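You operate a simulated robot arm through the tools that you are given. There is no shell and no other tool.

Carry out the task below with a simulated robot arm. There is one attempt and no reset: what you move stays moved.

Task
Melt the wax and wax the foot of mug 29.
Fine: switch the pan on, dial to 90, dip once the wax has run. Put the mug back, shut the lid, dial to OFF and switch off. Set down upright: what you pick out.

It is judged by the outcome, as a careful person would: the job done as asked, and still so three seconds after it is handed in. It fails if anything else is knocked over, pushed out of place, dropped, spilled or broken. Lids that push on must go on centred and level and be pressed home; caps that screw on are set level and turned clockwise until they are tight.

Robot
A 7-joint arm with a two-finger parallel gripper, fixed in place. Base frame: the origin is at the foot of the arm, x ahead of it, y to its left, z up; the work surface is at about z = 800. Units: mm, degrees, N and s.
Its first joint turns from -166.0 to 166.0 degrees. Payload 4.4 kg.
The TCP is the grasp point between the finger pads, 23 mm short of the fingertips. In the tool frame z runs along the fingers and y along their closing line. The gripper opens to 94 mm. The fingers are 38 mm wide and 10 mm thick; the gripper's body (54 by 96 mm) begins 39 mm behind the TCP.
Orientation is that of the tool frame in the base frame, as a unit quaternion [x, y, z, w]. With the fingers straight down and closing along the base's y, the tool's x points along the base's -x, its y along +y and its z along -z.

Tools
- The arm moves only by the tool nudge_tool. Its argument "deltas" is a list of rows, each a list of 7 numbers: the shift along the base's x, y, z in mm, then the turn, a rotation vector about the base's x, y, z in degrees, then the finger opening in mm, from 0 to 94. In form: [[dx, dy, dz, rx, ry, rz, gripper], ...]. A call has 1 to 20 rows; each row shifts and turns the commanded pose from where the row before left it. A row lasts 0.2 s, in which the tool goes at most 50 mm and 8.6 degrees; a call with a longer step from one row to the next is refused whole, and so is a gripper value outside its range. Where a pose cannot be reached the arm comes as near as it can. A force on the tool above 90 N (or 10 N above the force at the start of the call, whichever is more), or a blocked arm, ends the call early, and 0.2 s more pass. The fingers move at their own pace (about 72 mm/s each) and stop on an object; they squeeze with about 45 N. The grip force told is the motor's: it shows also when the fingers shut on nothing. Time passes only in rows, and 0.2 s behind the last, so rows that do not move let the fingers close. The reply holds the time, the measured pose of the TCP, the force on the tool along the base axes, the opening and the grip force, in the units named above and with some noise, with the torque about the TCP (base axes, N m) and any sound that the robot's microphone picked up.
- Cameras (640 x 400 px; columns grow to the right, rows downward): "scene" is fixed at [219.5, 647.9, 1614.4]; the picture's right is [-0.62, -0.78, 0.00], its down [-0.57, 0.45, -0.69] and it looks along [0.54, -0.43, -0.72] (base axes); focal length 278 px, centre (320, 200). "wrist" rides on the gripper at [86, 16, -74] in the tool frame; the picture's right is [-0.18, 0.98, 0.00], its down [-0.58, -0.11, -0.81] and it looks along [-0.79, -0.15, 0.59] (tool axes); focal length 243 px, centre (320, 200). There is no depth. A picture from a camera that has moved, and an enlarged one, comes with that camera's place and axes in the base frame and with its lens.
- grab_frame(camera): a new picture of that camera. No time passes.
- zoom(camera, box): a new picture of the part [left, top, right, bottom] of that camera's present view, enlarged. No time passes.
- hand_in(): hands the job in; it is judged then, once.

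Places have to be worked out from the pictures, the camera data and where the tool is seen. Open the gripper and draw the arm clear of the work before you hand the job in, unless the task says otherwise.

The tools are called as a command line: name --pt "numbers of a row" for each row, then --argument value for the rest, lists and objects as JSON in quotes. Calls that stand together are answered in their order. nudge_tool: Moves the arm, as the interface text tells. Its arguments: {"type":"object","properties":{"deltas":{"type":"array"}},"required":["deltas"]} The other tools are called the same way: grab_frame (camera) takes a picture; zoom (camera, box) takes an enlarged picture of a part of a camera's view; hand_in () hands the job in.

At the start:

```text
clock: 0.0
position: [830.5, -105.8, 1212.8]
ee_rot: [0.0, 1.0, 0.0, 0.0]
ft_force: [0.7, -0.4, 0.3]
ft_torque: [-0.02, -0.01, 0.0]
finger_gap: 94.0
gripper_force: 0.1
```

scene: 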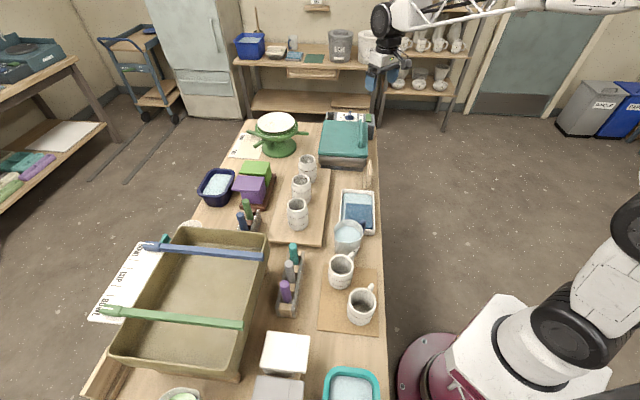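
wrist: 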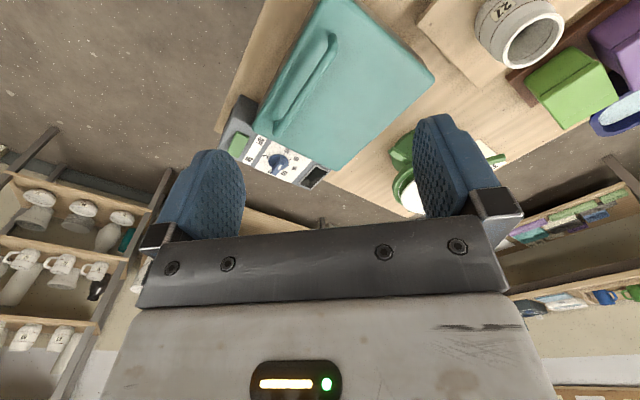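

I'll start by looking closely at the scene: the wax pan with its lid and dial, and the mugs' numbers.

zoom --camera "scene" --box '[220, 90, 400, 210]'

zoom --camera "scene" --box '[250, 190, 400, 340]'

zoom --camera "wrist" --box '[200, 0, 440, 220]'

zoom --camera "wrist" --box '[400, 0, 640, 200]'

```text
3.33 times, centred on (310, 150) of scene
camera zoom: at [219.5, 647.9, 1614.4], right [-0.62, -0.78, 0.0], down [-0.57, 0.45, -0.69], along [0.54, -0.43, -0.72], focal length 926 px, centre (353, 367)
```

zoom: 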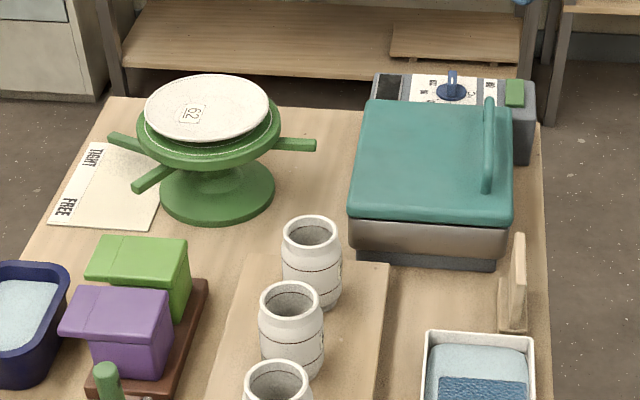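

```text
2.67 times, centred on (325, 265) of scene
camera zoom: at [219.5, 647.9, 1614.4], right [-0.62, -0.78, 0.0], down [-0.57, 0.45, -0.69], along [0.54, -0.43, -0.72], focal length 741 px, centre (307, 27)
```

zoom: 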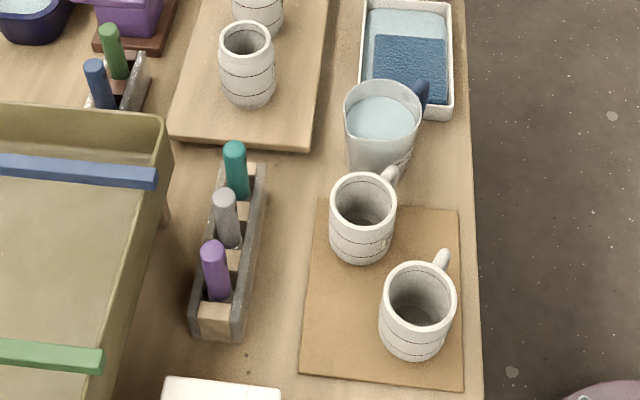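

```text
1.82 times, centred on (320, 110) of wrist
camera zoom: at [742.3, -90.1, 1287.7], right [0.18, 0.98, 0.0], down [0.58, -0.11, 0.81], along [0.79, -0.15, -0.59], focal length 441 px, centre (320, 364)
```

zoom: 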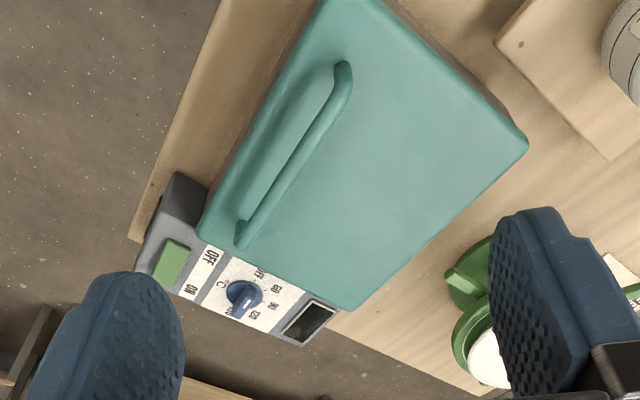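

```text
2.00 times, centred on (520, 100) of wrist
camera zoom: at [742.3, -90.1, 1287.7], right [0.18, 0.98, 0.0], down [0.58, -0.11, 0.81], along [0.79, -0.15, -0.59], focal length 485 px, centre (-80, 400)
```

zoom: 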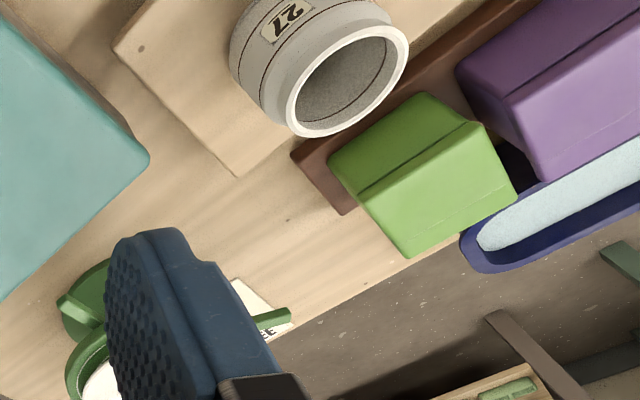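

The pan with teal lid, dial and green switch sits at the far end. I need the mug numbers and dial markings, so I zoom in tighter.

zoom --camera "scene" --box '[275, 145, 335, 235]'

zoom --camera "scene" --box '[320, 245, 390, 335]'

zoom --camera "scene" --box '[310, 105, 390, 175]'

zoom --camera "wrist" --box '[220, 80, 340, 200]'

zoom --camera "scene" --box '[240, 100, 310, 160]'

```text
4.44 times, centred on (305, 190) of scene
camera zoom: at [219.5, 647.9, 1614.4], right [-0.62, -0.78, 0.0], down [-0.57, 0.45, -0.69], along [0.54, -0.43, -0.72], focal length 1235 px, centre (387, 244)
```

zoom: 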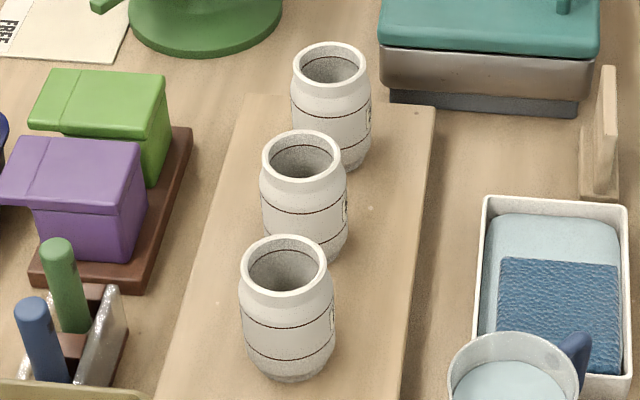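

```text
4.44 times, centred on (355, 290) of scene
camera zoom: at [219.5, 647.9, 1614.4], right [-0.62, -0.78, 0.0], down [-0.57, 0.45, -0.69], along [0.54, -0.43, -0.72], focal length 1235 px, centre (164, -200)
```

zoom: 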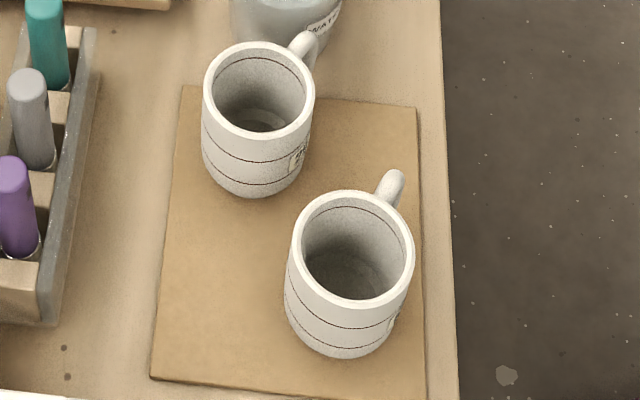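

```text
5.71 times, centred on (350, 140) of scene
camera zoom: at [219.5, 647.9, 1614.4], right [-0.62, -0.78, 0.0], down [-0.57, 0.45, -0.69], along [0.54, -0.43, -0.72], focal length 1588 px, centre (149, 543)
```

zoom: 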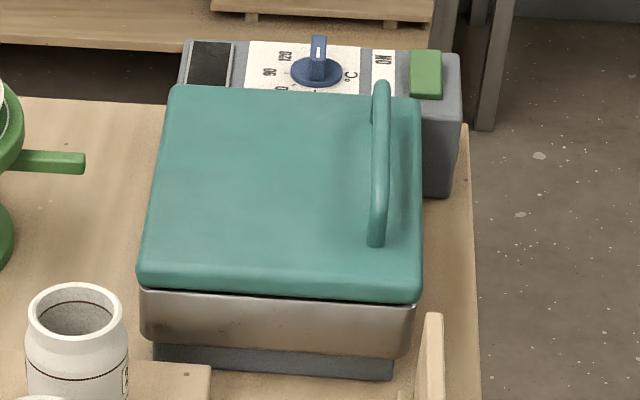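

```text
3.33 times, centred on (280, 140) of wrist
camera zoom: at [742.3, -90.1, 1287.7], right [0.18, 0.98, 0.0], down [0.58, -0.11, 0.81], along [0.79, -0.15, -0.59], focal length 809 px, centre (453, 400)
```

zoom: 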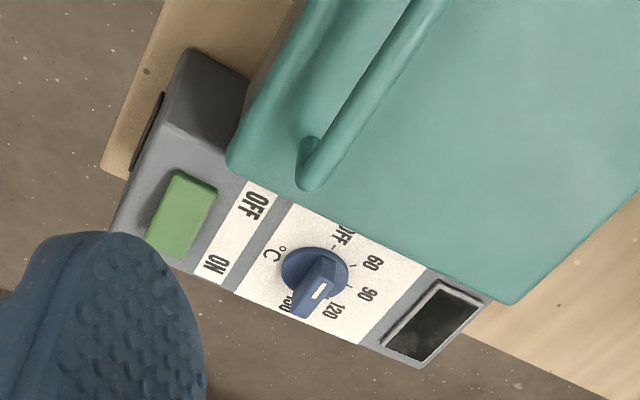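

```text
6.67 times, centred on (275, 130) of scene
camera zoom: at [219.5, 647.9, 1614.4], right [-0.62, -0.78, 0.0], down [-0.57, 0.45, -0.69], along [0.54, -0.43, -0.72], focal length 1853 px, centre (620, 667)
```

zoom: 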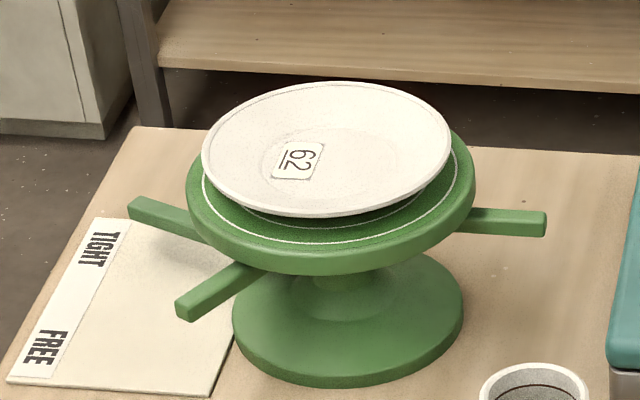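

The dial reads OFF/60/90/120/180 and the rocker has ON on the far side. I'll move the wrist camera over to read the labels on the jars/mugs facing the robot side.

nudge_tool --pt "-15.6 20 -19.6 0 0 6.9 94" --pt "-15.6 20 -19.6 0 0 6.9 94" --pt "-15.6 20 -19.6 0 0 6.9 94" --pt "-15.6 20 -19.6 0 0 6.9 94" --pt "-15.6 20 -19.6 0 0 6.9 94" --pt "-15.6 20 -19.6 0 0 6.9 94" --pt "-15.6 20 -19.6 0 0 6.9 94" --pt "-15.6 20 -19.6 0 0 6.9 94"

grab_frame --camera "wrist"

grab_frame --camera "scene"

```text
clock: 1.8
position: [706.0, 54.0, 1055.1]
ee_rot: [-0.464, 0.886, 0.0, 0.0]
ft_force: [0.6, -0.6, -0.2]
ft_torque: [-0.01, -0.02, -0.02]
finger_gap: 93.9
gripper_force: 0.1
```

```text
taken
camera wrist: at [642.6, -7.2, 1130.6], right [-0.7, 0.71, 0.0], down [0.42, 0.42, 0.81], along [0.57, 0.57, -0.59], focal length 243 px, centre (320, 200)
```

wrist: 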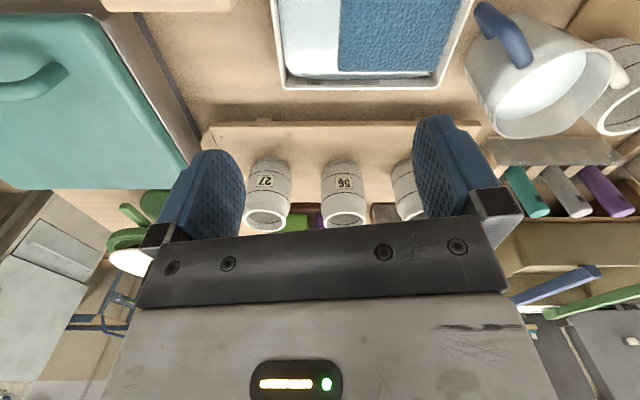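

```text
taken
```

scene: 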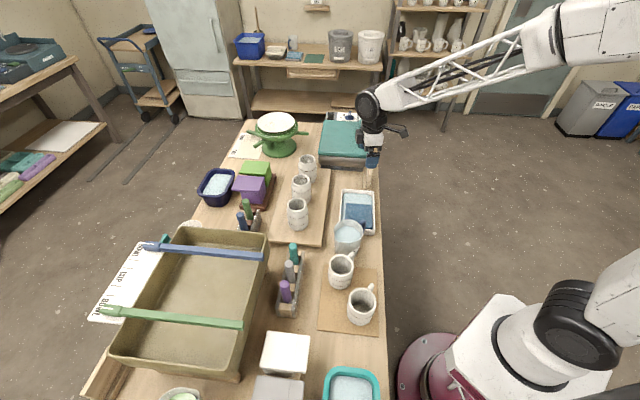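

zoom --camera "wrist" --box '[230, 130, 430, 240]'

zoom --camera "wrist" --box '[440, 0, 640, 150]'

```text
3.20 times, centred on (330, 185) of wrist
camera zoom: at [642.6, -7.2, 1130.6], right [-0.7, 0.71, 0.0], down [0.42, 0.42, 0.81], along [0.57, 0.57, -0.59], focal length 776 px, centre (288, 248)
```

zoom: 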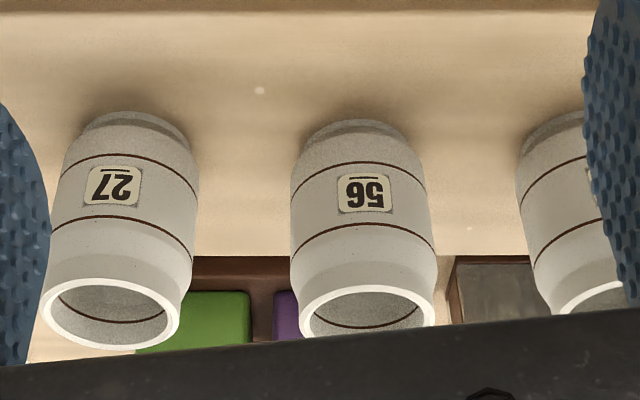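

```text
2.67 times, centred on (540, 75) of wrist
camera zoom: at [642.6, -7.2, 1130.6], right [-0.7, 0.71, 0.0], down [0.42, 0.42, 0.81], along [0.57, 0.57, -0.59], focal length 647 px, centre (-267, 533)
```

zoom: 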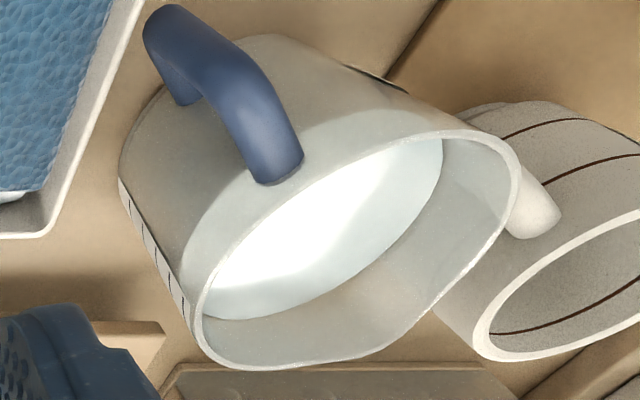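

zoom --camera "wrist" --box '[252, 168, 282, 198]'

zoom --camera "wrist" --box '[330, 168, 360, 198]'

zoom --camera "scene" --box '[262, 112, 286, 128]'

```text
13.33 times, centred on (267, 183) of wrist
camera zoom: at [642.6, -7.2, 1130.6], right [-0.7, 0.71, 0.0], down [0.42, 0.42, 0.81], along [0.57, 0.57, -0.59], focal length 3235 px, centre (1027, 427)
```

zoom: 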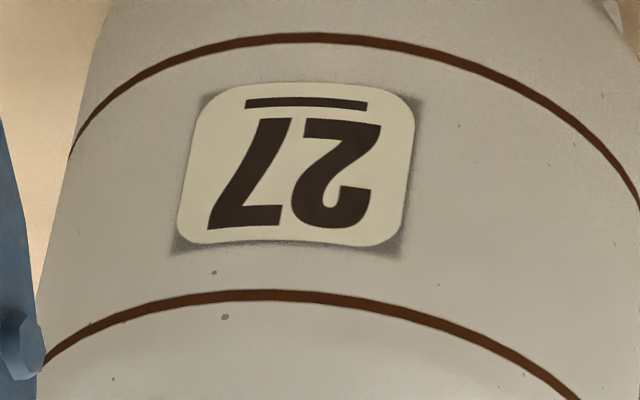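

```text
13.33 times, centred on (345, 183) of wrist
camera zoom: at [642.6, -7.2, 1130.6], right [-0.7, 0.71, 0.0], down [0.42, 0.42, 0.81], along [0.57, 0.57, -0.59], focal length 3235 px, centre (-13, 427)
```

zoom: 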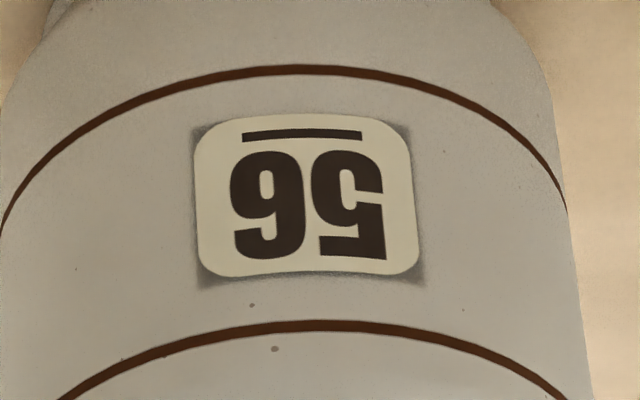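

```text
16.00 times, centred on (274, 120) of scene
camera zoom: at [219.5, 647.9, 1614.4], right [-0.62, -0.78, 0.0], down [-0.57, 0.45, -0.69], along [0.54, -0.43, -0.72], focal length 4447 px, centre (1056, 1480)
```

zoom: 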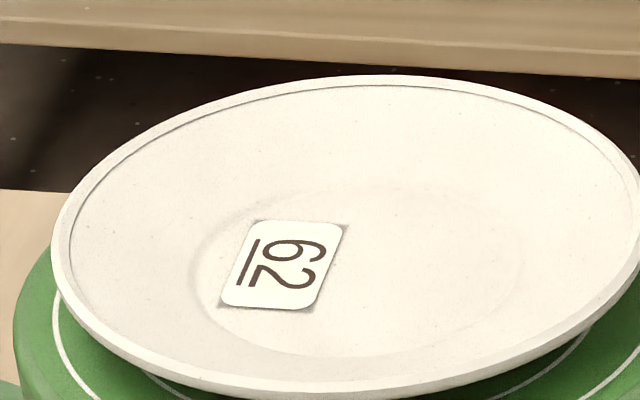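

Jars read 27 and 56 (underlined, upside-down view). Next I slide along the table to see the third jar and the two handled mugs.

nudge_tool --pt "-30 30 0 0 0 0 94" --pt "-30 30 0 0 0 0 94" --pt "-30 30 0 0 0 0 94" --pt "-30 30 0 0 0 0 94"

grab_frame --camera "wrist"

nudge_tool --pt "-35 5 0 0 0 0 94" --pt "-35 5 0 0 0 0 94" --pt "-35 5 0 0 0 0 94" --pt "-35 5 0 0 0 0 94" --pt "-35 5 0 0 0 0 94" --pt "-35 5 0 0 0 0 94" --pt "-35 5 0 0 0 0 94" --pt "-35 5 0 0 0 0 94"

grab_frame --camera "wrist"

```text
clock: 2.8
position: [585.1, 174.4, 1056.4]
ee_rot: [-0.464, 0.886, -0.001, 0.0]
ft_force: [0.3, 0.2, 0.1]
ft_torque: [-0.02, 0.01, 0.0]
finger_gap: 93.8
gripper_force: 0.1
```

```text
taken
camera wrist: at [521.9, 112.9, 1130.9], right [-0.7, 0.71, 0.0], down [0.42, 0.42, 0.81], along [0.57, 0.57, -0.59], focal length 243 px, centre (320, 200)
```

wrist: 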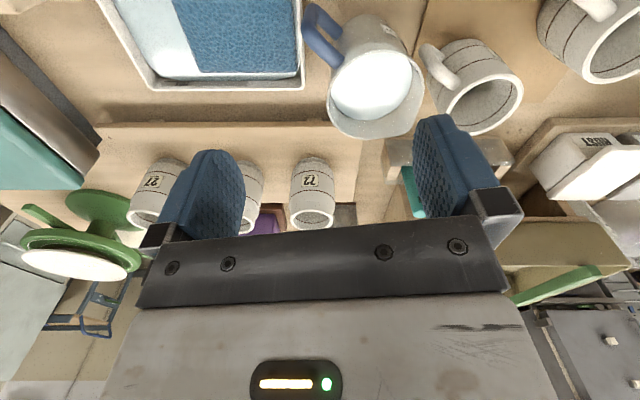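

```text
clock: 4.6
position: [304.2, 213.1, 1055.5]
ee_rot: [-0.463, 0.886, 0.0, 0.0]
ft_force: [0.4, 0.0, -0.2]
ft_torque: [0.02, 0.04, -0.02]
finger_gap: 94.0
gripper_force: 0.1
```

```text
taken
camera wrist: at [241.1, 152.1, 1130.0], right [-0.7, 0.71, 0.0], down [0.42, 0.42, 0.81], along [0.57, 0.57, -0.59], focal length 243 px, centre (320, 200)
```

wrist: 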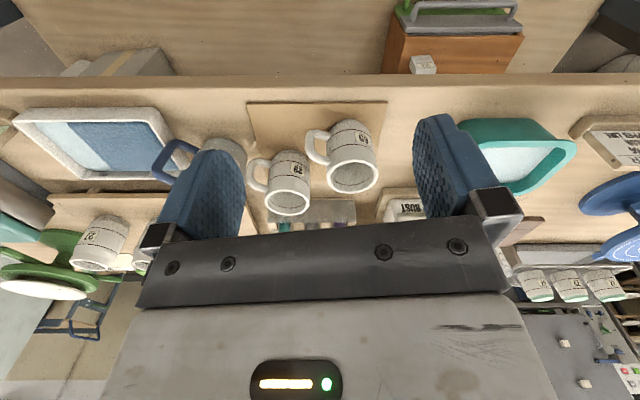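

zoom --camera "wrist" --box '[240, 100, 400, 220]'

zoom --camera "wrist" --box '[280, 150, 310, 180]'

zoom --camera "wrist" --box '[345, 120, 380, 155]'

zoom --camera "wrist" --box '[510, 260, 640, 310]'

```text
3.33 times, centred on (320, 160) of wrist
camera zoom: at [241.1, 152.1, 1130.0], right [-0.7, 0.71, 0.0], down [0.42, 0.42, 0.81], along [0.57, 0.57, -0.59], focal length 809 px, centre (320, 333)
```

zoom: 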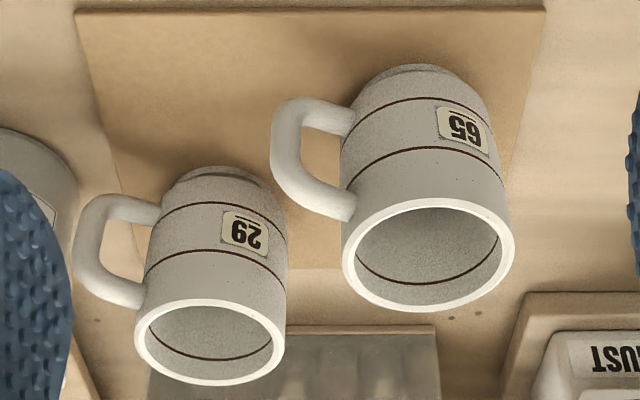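

```text
13.33 times, centred on (295, 165) of wrist
camera zoom: at [241.1, 152.1, 1130.0], right [-0.7, 0.71, 0.0], down [0.42, 0.42, 0.81], along [0.57, 0.57, -0.59], focal length 3235 px, centre (653, 667)
```

zoom: 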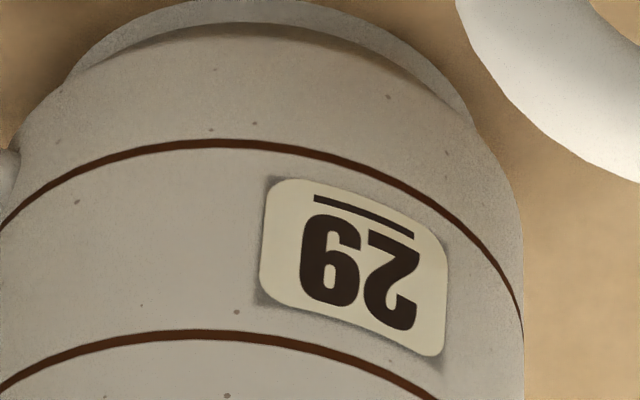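

```text
11.43 times, centred on (362, 138) of wrist
camera zoom: at [241.1, 152.1, 1130.0], right [-0.7, 0.71, 0.0], down [0.42, 0.42, 0.81], along [0.57, 0.57, -0.59], focal length 2773 px, centre (-166, 914)
```

zoom: 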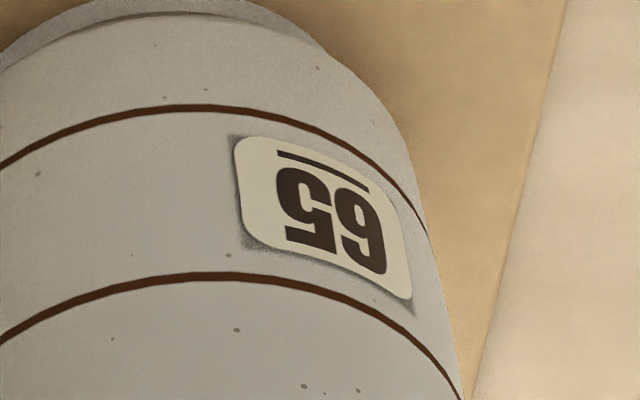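

```text
4.92 times, centred on (575, 285) of wrist
camera zoom: at [241.1, 152.1, 1130.0], right [-0.7, 0.71, 0.0], down [0.42, 0.42, 0.81], along [0.57, 0.57, -0.59], focal length 1194 px, centre (-935, -218)
```

zoom: 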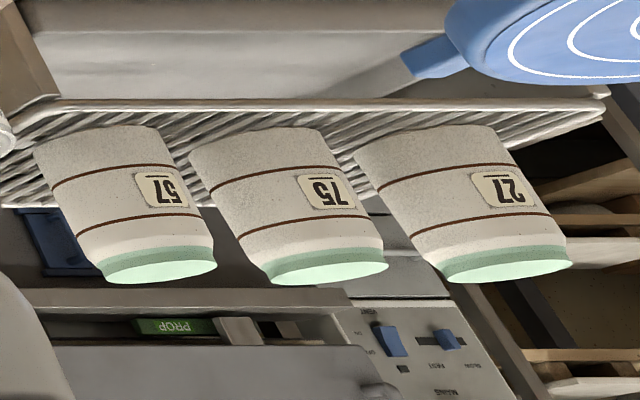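

zoom --camera "wrist" --box '[290, 158, 304, 170]'

zoom --camera "wrist" --box '[0, 180, 140, 300]'

zoom --camera "scene" --box '[310, 100, 390, 175]'

```text
16.00 times, centred on (297, 164) of wrist
camera zoom: at [241.1, 152.1, 1130.0], right [-0.7, 0.71, 0.0], down [0.42, 0.42, 0.81], along [0.57, 0.57, -0.59], focal length 3882 px, centre (688, 776)
```

zoom: 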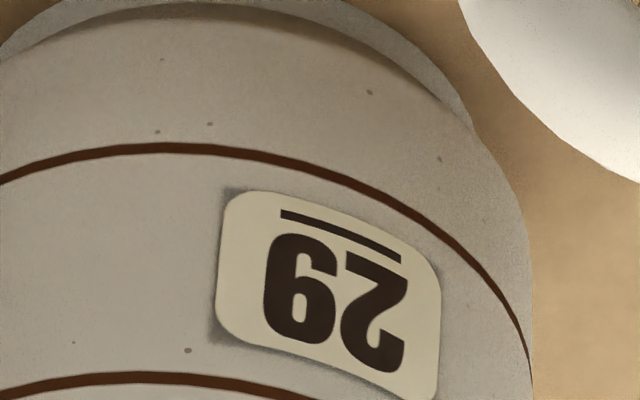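

```text
3.33 times, centred on (70, 240) of wrist
camera zoom: at [241.1, 152.1, 1130.0], right [-0.7, 0.71, 0.0], down [0.42, 0.42, 0.81], along [0.57, 0.57, -0.59], focal length 809 px, centre (1153, 67)
```

zoom: 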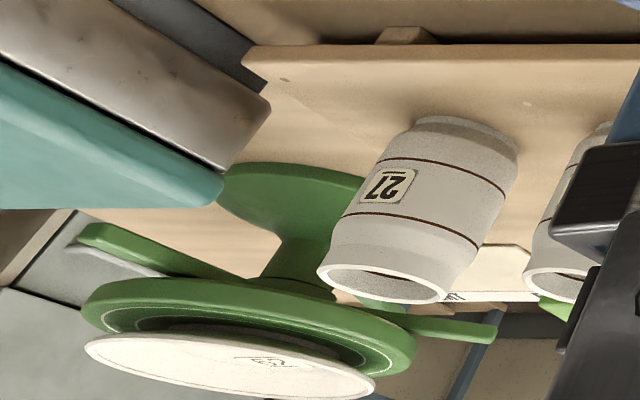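

```text
5.33 times, centred on (350, 138) of scene
camera zoom: at [219.5, 647.9, 1614.4], right [-0.62, -0.78, 0.0], down [-0.57, 0.45, -0.69], along [0.54, -0.43, -0.72], focal length 1482 px, centre (160, 533)
```

zoom: 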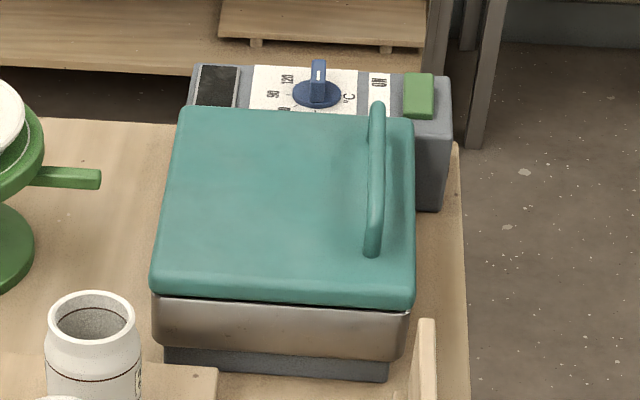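

Mug 29 is the handled mug nearest the water jug, at about (508, 339), rim near z≈897 and about 74 mm across. Now I move the camera back toward the pan to look at the panel, dial, switch and lid up close.

nudge_tool --pt "37.1 -21.5 3 0 0 -5.3 94" --pt "37.1 -21.5 3 0 0 -5.3 94" --pt "37.1 -21.5 3 0 0 -5.3 94" --pt "37.1 -21.5 3 0 0 -5.3 94" --pt "37.1 -21.5 3 0 0 -5.3 94" --pt "37.1 -21.5 3 0 0 -5.3 94" --pt "37.1 -21.5 3 0 0 -5.3 94" --pt "37.1 -21.5 3 0 0 -5.3 94" --pt "37.1 -21.5 3 0 0 -5.3 94" --pt "37.1 -21.5 3 0 0 -5.3 94" --pt "37.1 -21.5 3 0 0 -5.3 94" --pt "37.1 -21.5 3 0 0 -5.3 94" --pt "37.1 -21.5 3 0 0 -5.3 94" --pt "37.1 -21.5 3 0 0 -5.3 94" --pt "37.1 -21.5 3 0 0 -5.3 94"

grab_frame --camera "wrist"

grab_frame --camera "scene"

```text
clock: 7.8
position: [863.2, -110.0, 1102.0]
ee_rot: [0.212, 0.977, 0.0, 0.001]
ft_force: [0.7, 0.9, 0.7]
ft_torque: [0.01, -0.02, 0.02]
finger_gap: 94.0
gripper_force: 0.2
```

```text
taken
camera wrist: at [789.5, -59.6, 1176.8], right [0.57, 0.82, 0.0], down [0.48, -0.34, 0.81], along [0.66, -0.46, -0.59], focal length 243 px, centre (320, 200)
```

wrist: 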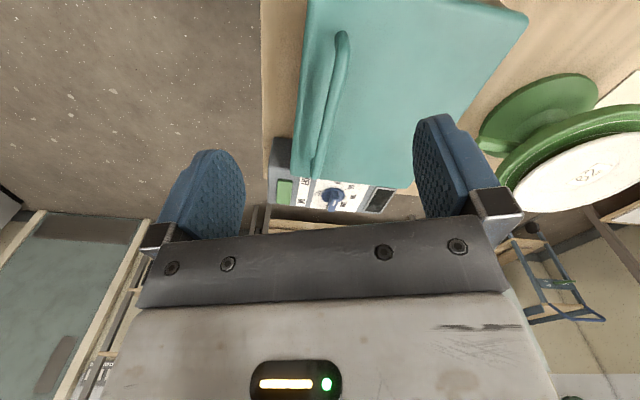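

```text
taken
```

scene: 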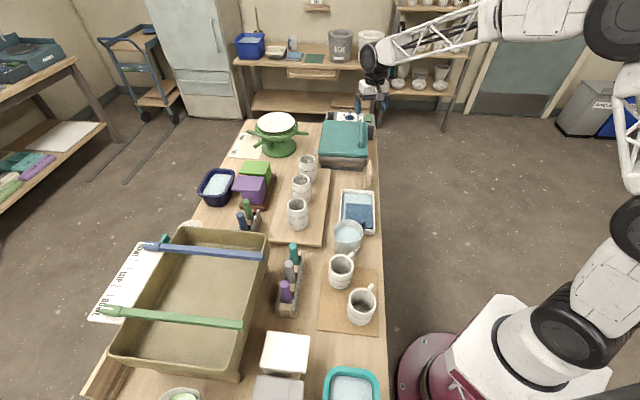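

zoom --camera "wrist" --box '[265, 135, 415, 225]'

zoom --camera "wrist" --box '[300, 170, 370, 220]'

zoom --camera "wrist" --box '[265, 0, 545, 200]'

```text
4.27 times, centred on (340, 180) of wrist
camera zoom: at [789.5, -59.6, 1176.8], right [0.57, 0.82, 0.0], down [0.48, -0.34, 0.81], along [0.66, -0.46, -0.59], focal length 1035 px, centre (235, 285)
```

zoom: 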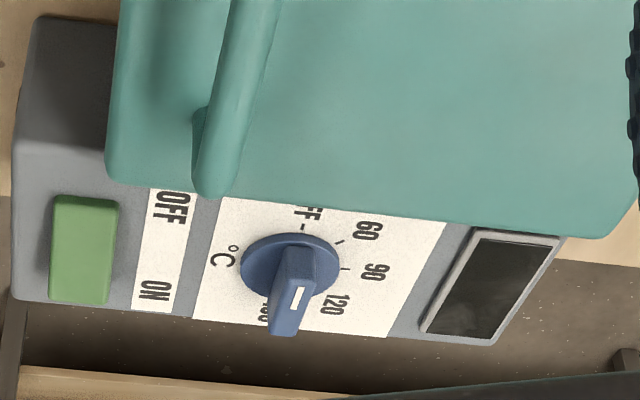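

```text
8.00 times, centred on (335, 195) of wrist
camera zoom: at [789.5, -59.6, 1176.8], right [0.57, 0.82, 0.0], down [0.48, -0.34, 0.81], along [0.66, -0.46, -0.59], focal length 1941 px, centre (200, 240)
```

zoom: 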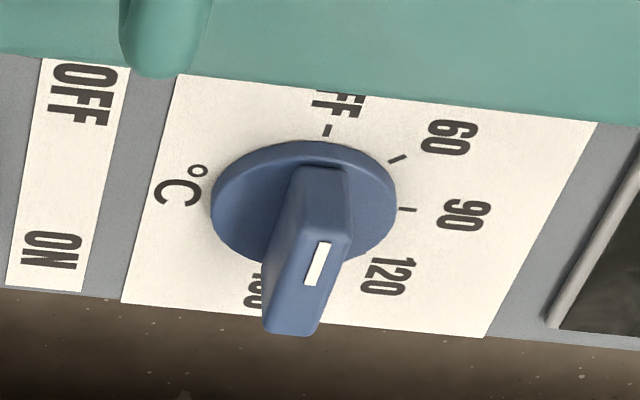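

```text
2.00 times, centred on (405, 100) of wrist
camera zoom: at [789.5, -59.6, 1176.8], right [0.57, 0.82, 0.0], down [0.48, -0.34, 0.81], along [0.66, -0.46, -0.59], focal length 485 px, centre (150, 400)
```

zoom: 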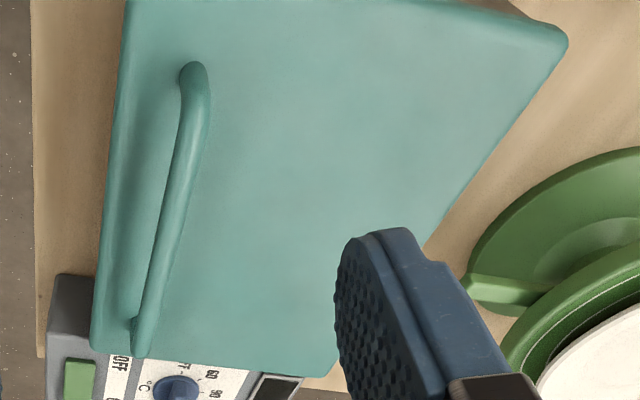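

zoom --camera "wrist" --box '[322, 182, 354, 214]'

zoom --camera "scene" --box '[326, 106, 386, 136]'

zoom --camera "wrist" --box '[265, 135, 315, 215]'

```text
12.50 times, centred on (338, 198) of wrist
camera zoom: at [789.5, -59.6, 1176.8], right [0.57, 0.82, 0.0], down [0.48, -0.34, 0.81], along [0.66, -0.46, -0.59], focal length 3033 px, centre (95, 225)
```

zoom: 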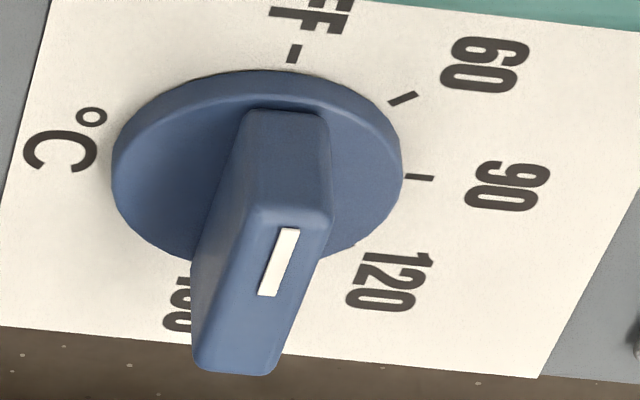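

```text
10.67 times, centred on (356, 121) of scene
camera zoom: at [219.5, 647.9, 1614.4], right [-0.62, -0.78, 0.0], down [-0.57, 0.45, -0.69], along [0.54, -0.43, -0.72], focal length 2964 px, centre (-64, 1043)
```

zoom: 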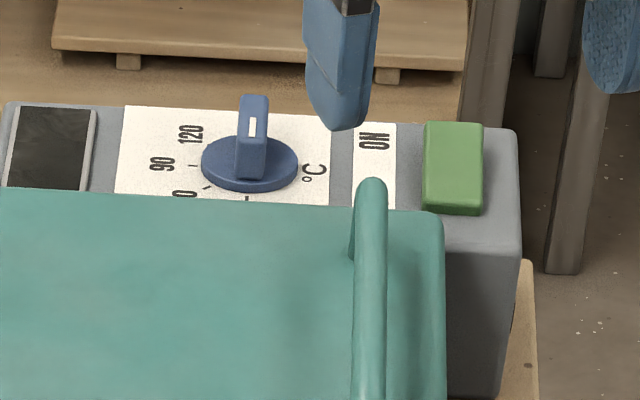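

```text
5.00 times, centred on (290, 175) of wrist
camera zoom: at [789.5, -59.6, 1176.8], right [0.57, 0.82, 0.0], down [0.48, -0.34, 0.81], along [0.66, -0.46, -0.59], focal length 1213 px, centre (470, 325)
```

zoom: 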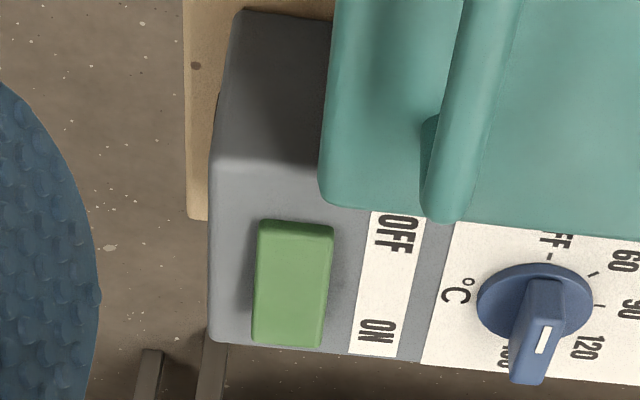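

The dial pointer (white line) is at OFF facing the lid, with 60/90/120/180 at 45° steps clockwise, and the rocker's ON end is the far end. I need to know where the lid hinges, so I swing the camera round to look at the pan's far side, staying high.

nudge_tool --pt "7 11.2 3 0 0 -7.7 94" --pt "7 11.2 3 0 0 -7.7 94" --pt "7 11.2 3 0 0 -7.7 94" --pt "7 11.2 3 0 0 -7.7 94" --pt "7 11.2 3 0 0 -7.7 94" --pt "7 11.2 3 0 0 -7.7 94" --pt "7 11.2 3 0 0 -7.7 94" --pt "7 11.2 3 0 0 -7.7 94" --pt "7 11.2 3 0 0 -7.7 94" --pt "7 11.2 3 0 0 -7.7 94" --pt "7 11.2 3 0 0 -7.7 94" --pt "7 11.2 3 0 0 -7.7 94" --pt "7 11.2 3 0 0 -7.7 94"

grab_frame --camera "wrist"

grab_frame --camera "scene"

```text
clock: 10.6
position: [952.7, 36.0, 1139.4]
ee_rot: [0.885, 0.465, 0.0, 0.0]
ft_force: [0.3, -0.1, 0.2]
ft_torque: [-0.01, 0.03, -0.01]
finger_gap: 94.1
gripper_force: 0.2
```

```text
taken
camera wrist: at [1014.3, 98.4, 1213.7], right [0.71, -0.71, 0.0], down [-0.42, -0.42, 0.81], along [-0.57, -0.57, -0.59], focal length 243 px, centre (320, 200)
```

wrist: 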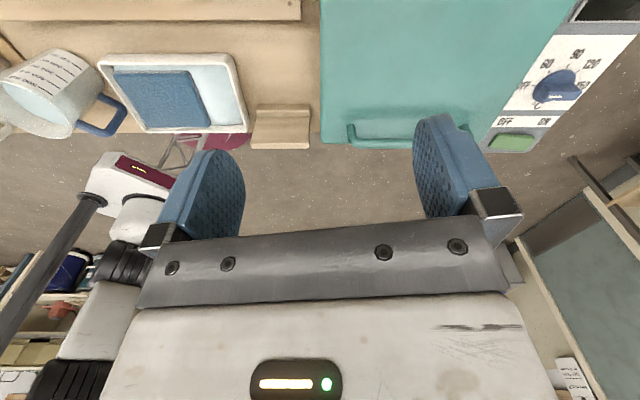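

```text
taken
```

scene: 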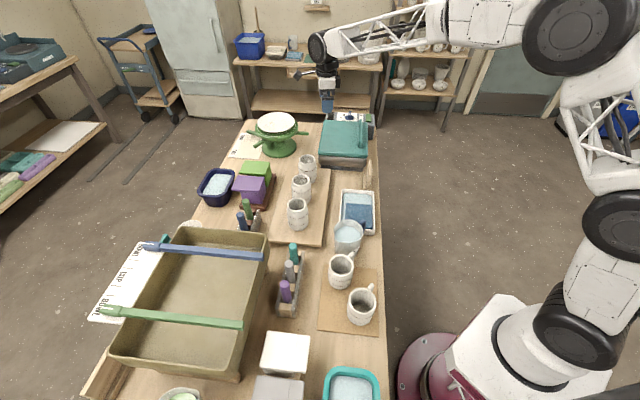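

The rotated yaw is reachable. I tilt the tool outward so the camera looks straight down at the lid's far edge, to find the hinge.

nudge_tool --pt "10 10 0 5.6 -5.6 0 94" --pt "10 10 0 5.6 -5.6 0 94" --pt "10 10 0 5.6 -5.6 0 94" --pt "10 10 0 5.6 -5.6 0 94"

grab_frame --camera "wrist"

```text
clock: 11.6
position: [992.6, 76.1, 1140.2]
ee_rot: [0.851, 0.448, 0.262, -0.08]
ft_force: [0.3, 0.6, 0.6]
ft_torque: [0.04, -0.03, -0.01]
finger_gap: 94.3
gripper_force: 0.1
```

```text
taken
camera wrist: at [1016.6, 102.3, 1250.1], right [0.71, -0.71, 0.0], down [-0.66, -0.66, 0.37], along [-0.26, -0.26, -0.93], focal length 243 px, centre (320, 200)
```

wrist: 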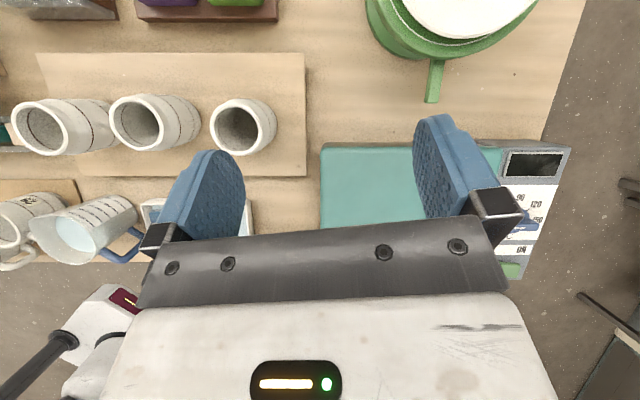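

zoom --camera "wrist" --box '[300, 120, 600, 290]'

zoom --camera "wrist" --box '[310, 125, 430, 185]'

```text
2.13 times, centred on (450, 205) of wrist
camera zoom: at [1016.6, 102.3, 1250.1], right [0.71, -0.71, 0.0], down [-0.66, -0.66, 0.37], along [-0.26, -0.26, -0.93], focal length 518 px, centre (43, 189)
```

zoom: 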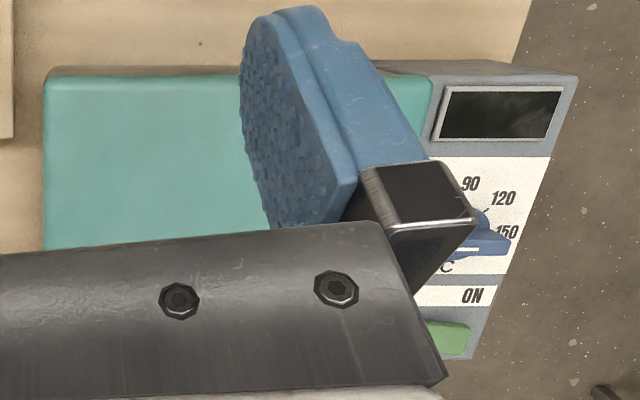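

```text
5.33 times, centred on (370, 155) of wrist
camera zoom: at [1016.6, 102.3, 1250.1], right [0.71, -0.71, 0.0], down [-0.66, -0.66, 0.37], along [-0.26, -0.26, -0.93], focal length 1294 px, centre (53, 440)
```

zoom: 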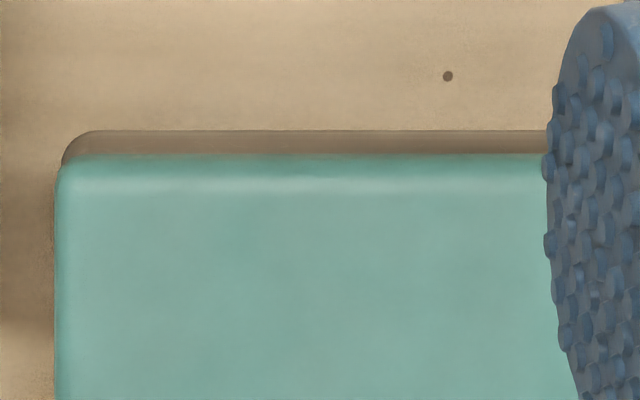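

No hinge is visible externally, but the handle sits on the robot side, so the lid most likely hinges on the far side. The dial's last mark is 150. Now I swing to a camera-outward, outward-tilted pose so I can reach the rocker and see it from above.

nudge_tool --pt "-4.4 -37.5 0 0 0 -6.25 60" --pt "-4.4 -37.5 0 0 0 -6.25 30" --pt "-4.4 -37.5 0 0 0 -6.25 0" --pt "-4.4 -37.5 0 0 0 -6.25 0" --pt "-4.4 -37.5 0 0 0 -6.25 0" --pt "-4.4 -37.5 0 0 0 -6.25 0" --pt "-4.4 -37.5 0 0 0 -6.25 0" --pt "-4.4 -37.5 0 0 0 -6.25 0" --pt "-4.4 -37.5 0 0 0 -6.25 0" --pt "-4.4 -37.5 0 0 0 -6.25 0" --pt "0 0 0 2.6 -0.82 -4.43 0" --pt "0 0 0 2.6 -0.82 -4.43 0" --pt "10 -3 0 -1.84 -5.82 0 0" --pt "10 -3 0 -1.84 -5.82 0 0" --pt "10 -3 0 -1.84 -5.82 0 0"

grab_frame --camera "wrist"

grab_frame --camera "scene"

```text
clock: 14.8
position: [981.0, -308.3, 1144.2]
ee_rot: [0.902, -0.083, 0.415, 0.088]
ft_force: [0.5, 0.2, 0.2]
ft_torque: [-0.02, 0.02, -0.01]
finger_gap: 0.0
gripper_force: 41.8
out of reach, approached as far as the arm can: row 11, 12
```

```text
taken
camera wrist: at [977.2, -314.3, 1259.8], right [-0.34, -0.94, -0.05], down [-0.94, 0.33, 0.06], along [-0.04, 0.07, -1.0], focal length 243 px, centre (320, 200)
```

wrist: 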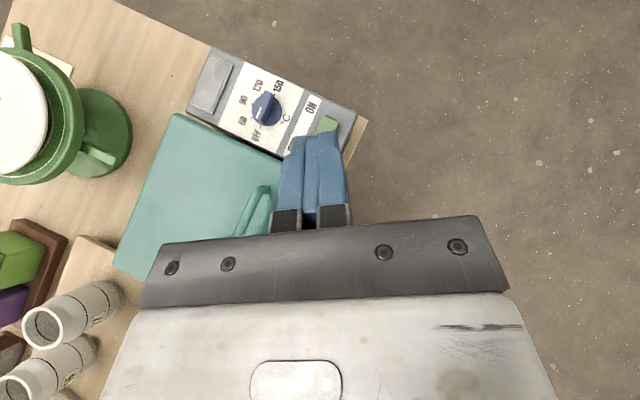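

```text
taken
```

scene: 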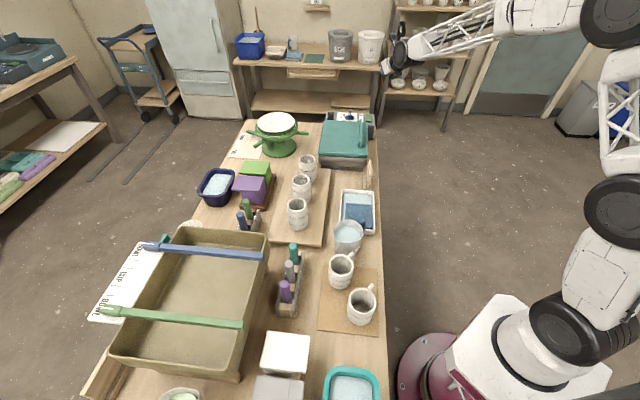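

The camera now looks straight down at the panel. I zoom in to locate the rocker and knob precisely from above.

zoom --camera "wrist" --box '[180, 40, 380, 165]'

zoom --camera "wrist" --box '[235, 70, 355, 165]'

```text
3.20 times, centred on (280, 102) of wrist
camera zoom: at [977.2, -314.3, 1259.8], right [-0.34, -0.94, -0.05], down [-0.94, 0.33, 0.06], along [-0.04, 0.07, -1.0], focal length 776 px, centre (448, 512)
```

zoom: 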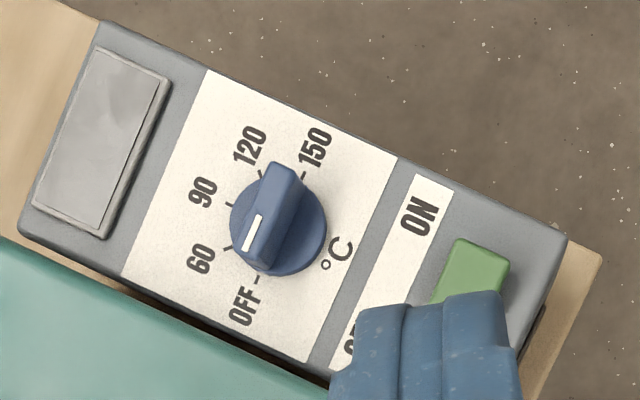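

```text
4.21 times, centred on (295, 118) of wrist
camera zoom: at [977.2, -314.3, 1259.8], right [-0.34, -0.94, -0.05], down [-0.94, 0.33, 0.06], along [-0.04, 0.07, -1.0], focal length 1022 px, centre (425, 547)
```

zoom: 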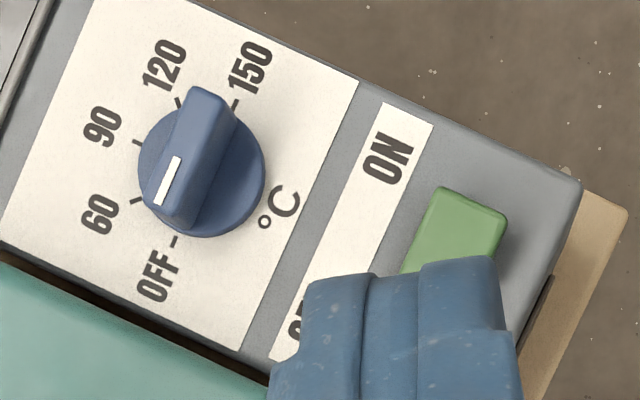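

Knob centre ≈ (1112, -256); rocker ON end ≈ (1059, -334), top near z≈900. Fingers are closed; I move to hover above the ON end.

nudge_tool --pt "12 -3.9 -28 0 0 0 0" --pt "12 -3.9 -28 0 0 0 0" --pt "12 -3.9 -28 0 0 0 0" --pt "12 -3.9 -28 0 0 0 0" --pt "12 -3.9 -28 0 0 0 0" --pt "12 -3.9 -28 0 0 0 0"

grab_frame --camera "wrist"

zoom --camera "scene" --box '[310, 80, 410, 160]'

```text
clock: 16.2
position: [1053.0, -333.2, 977.2]
ee_rot: [0.902, -0.083, 0.414, 0.087]
ft_force: [-0.5, -0.1, 0.7]
ft_torque: [0.0, 0.02, -0.03]
finger_gap: 0.1
gripper_force: 42.4
```

```text
taken
camera wrist: at [1048.8, -339.3, 1092.3], right [-0.34, -0.94, -0.05], down [-0.94, 0.33, 0.07], along [-0.04, 0.07, -1.0], focal length 243 px, centre (320, 200)
```

wrist: 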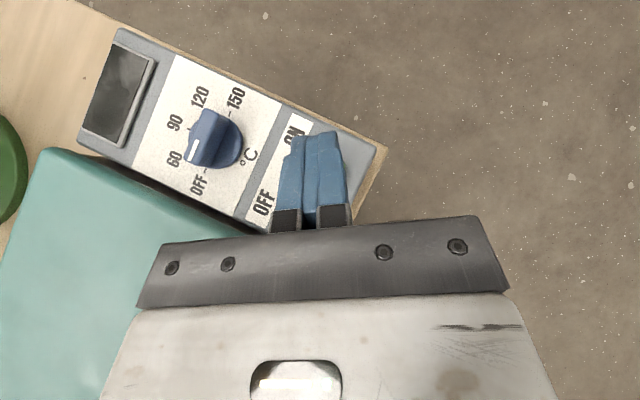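

```text
5.00 times, centred on (360, 120) of scene
camera zoom: at [219.5, 647.9, 1614.4], right [-0.62, -0.78, 0.0], down [-0.57, 0.45, -0.69], along [0.54, -0.43, -0.72], focal length 1390 px, centre (120, 600)
```

zoom: 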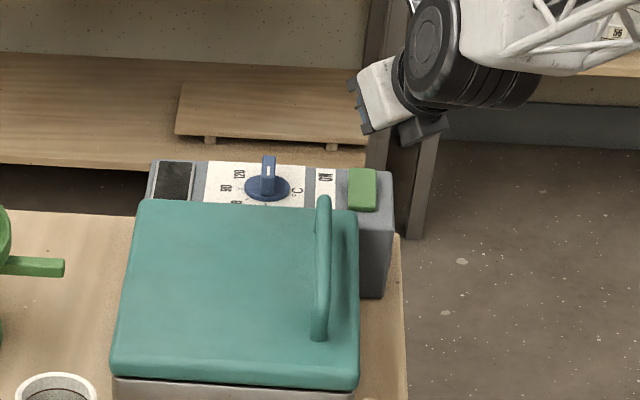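

nudge_tool --pt "1 0 -10 0 0 0 0" --pt "0 0 -10 0 0 0 0" --pt "0 0 -6 0 0 0 0" --pt "0 0 -3 0 0 0 0" --pt "0 0 -3 0 0 0 0"

grab_frame --camera "wrist"

zoom --camera "scene" --box '[330, 90, 400, 140]'

```text
clock: 17.4
position: [1054.2, -331.0, 944.0]
ee_rot: [0.903, -0.083, 0.413, 0.087]
ft_force: [0.2, 0.3, -0.2]
ft_torque: [-0.01, 0.03, 0.01]
finger_gap: 0.0
gripper_force: 42.3
```

```text
taken
camera wrist: at [1050.0, -337.0, 1060.2], right [-0.34, -0.94, -0.05], down [-0.94, 0.33, 0.07], along [-0.04, 0.07, -1.0], focal length 243 px, centre (320, 200)
```

wrist: 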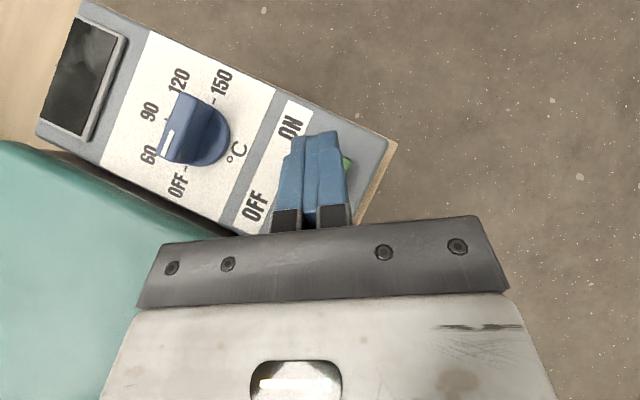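

```text
8.00 times, centred on (365, 115) of scene
camera zoom: at [219.5, 647.9, 1614.4], right [-0.62, -0.78, 0.0], down [-0.57, 0.45, -0.69], along [0.54, -0.43, -0.72], focal length 2223 px, centre (-40, 880)
```

zoom: 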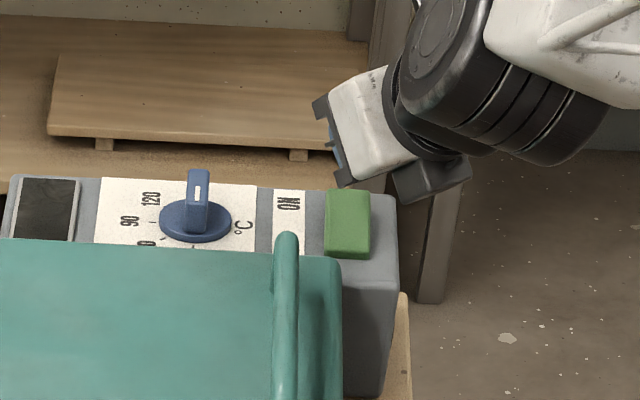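

Fingertips are just above the ON half of the rocker. I descend in small steps watching force and sound.

nudge_tool --pt "0 -3 -2 0 0 0 0" --pt "0 0 -2 0 0 0 0" --pt "0 0 -2 0 0 0 0" --pt "0 0 -2 0 0 0 0" --pt "0 0 0 0 0 0 0"

```text
clock: 18.6
position: [1054.2, -335.7, 936.1]
ee_rot: [0.903, -0.082, 0.413, 0.087]
ft_force: [0.5, -0.4, 0.2]
ft_torque: [-0.01, -0.02, -0.04]
finger_gap: 0.0
gripper_force: 42.6
```

nudge_tool --pt "0 0 -2 0 0 0 0" --pt "0 0 -2 0 0 0 0" --pt "0 0 -1 0 0 0 0" --pt "0 0 0 0 0 0 0"

```text
clock: 19.6
position: [1055.1, -335.9, 930.4]
ee_rot: [0.902, -0.083, 0.414, 0.087]
ft_force: [-0.4, -0.4, -0.1]
ft_torque: [-0.01, -0.01, -0.02]
finger_gap: 0.0
gripper_force: 42.4
```

nudge_tool --pt "0 0 -1.5 0 0 0 0" --pt "0 0 -1.5 0 0 0 0" --pt "0 0 -1 0 0 0 0" --pt "0 0 0 0 0 0 0"

grab_frame --camera "wrist"

```text
clock: 20.6
position: [1053.7, -335.2, 927.5]
ee_rot: [0.903, -0.082, 0.414, 0.087]
ft_force: [0.1, -0.2, 0.3]
ft_torque: [0.01, 0.01, 0.0]
finger_gap: 0.1
gripper_force: 42.2
```

```text
taken
camera wrist: at [1050.6, -340.4, 1043.4], right [-0.34, -0.94, -0.05], down [-0.94, 0.33, 0.07], along [-0.04, 0.07, -1.0], focal length 243 px, centre (320, 200)
```

wrist: 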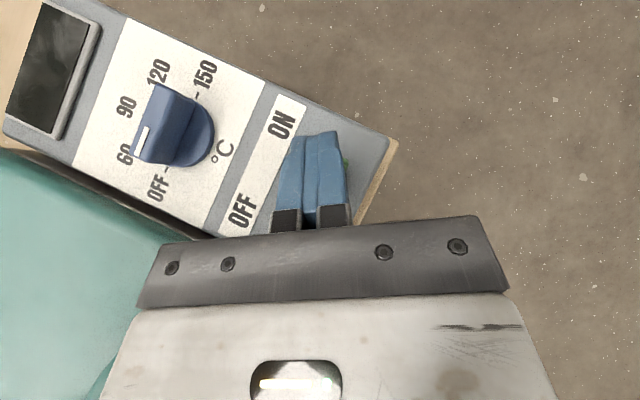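

nudge_tool --pt "0 0 -1.5 0 0 0 0" --pt "0 0 -1.5 0 0 0 0" --pt "0 0 -1 0 0 0 0" --pt "0 0 0 0 0 0 0"

```text
clock: 21.6
position: [1054.3, -335.4, 924.0]
ee_rot: [0.903, -0.083, 0.413, 0.086]
ft_force: [0.5, -0.7, 0.4]
ft_torque: [0.0, -0.03, 0.01]
finger_gap: 0.0
gripper_force: 42.5
```

nudge_tool --pt "0 0 -1.5 0 0 0 0" --pt "0 0 -1.5 0 0 0 0" --pt "0 0 -1 0 0 0 0" --pt "0 0 0 0 0 0 0"

```text
clock: 22.6
position: [1055.7, -335.7, 923.8]
ee_rot: [0.902, -0.083, 0.415, 0.087]
ft_force: [-8.4, -1.1, 30.1]
ft_torque: [0.12, 0.06, 0.06]
finger_gap: 0.1
gripper_force: 42.1
```

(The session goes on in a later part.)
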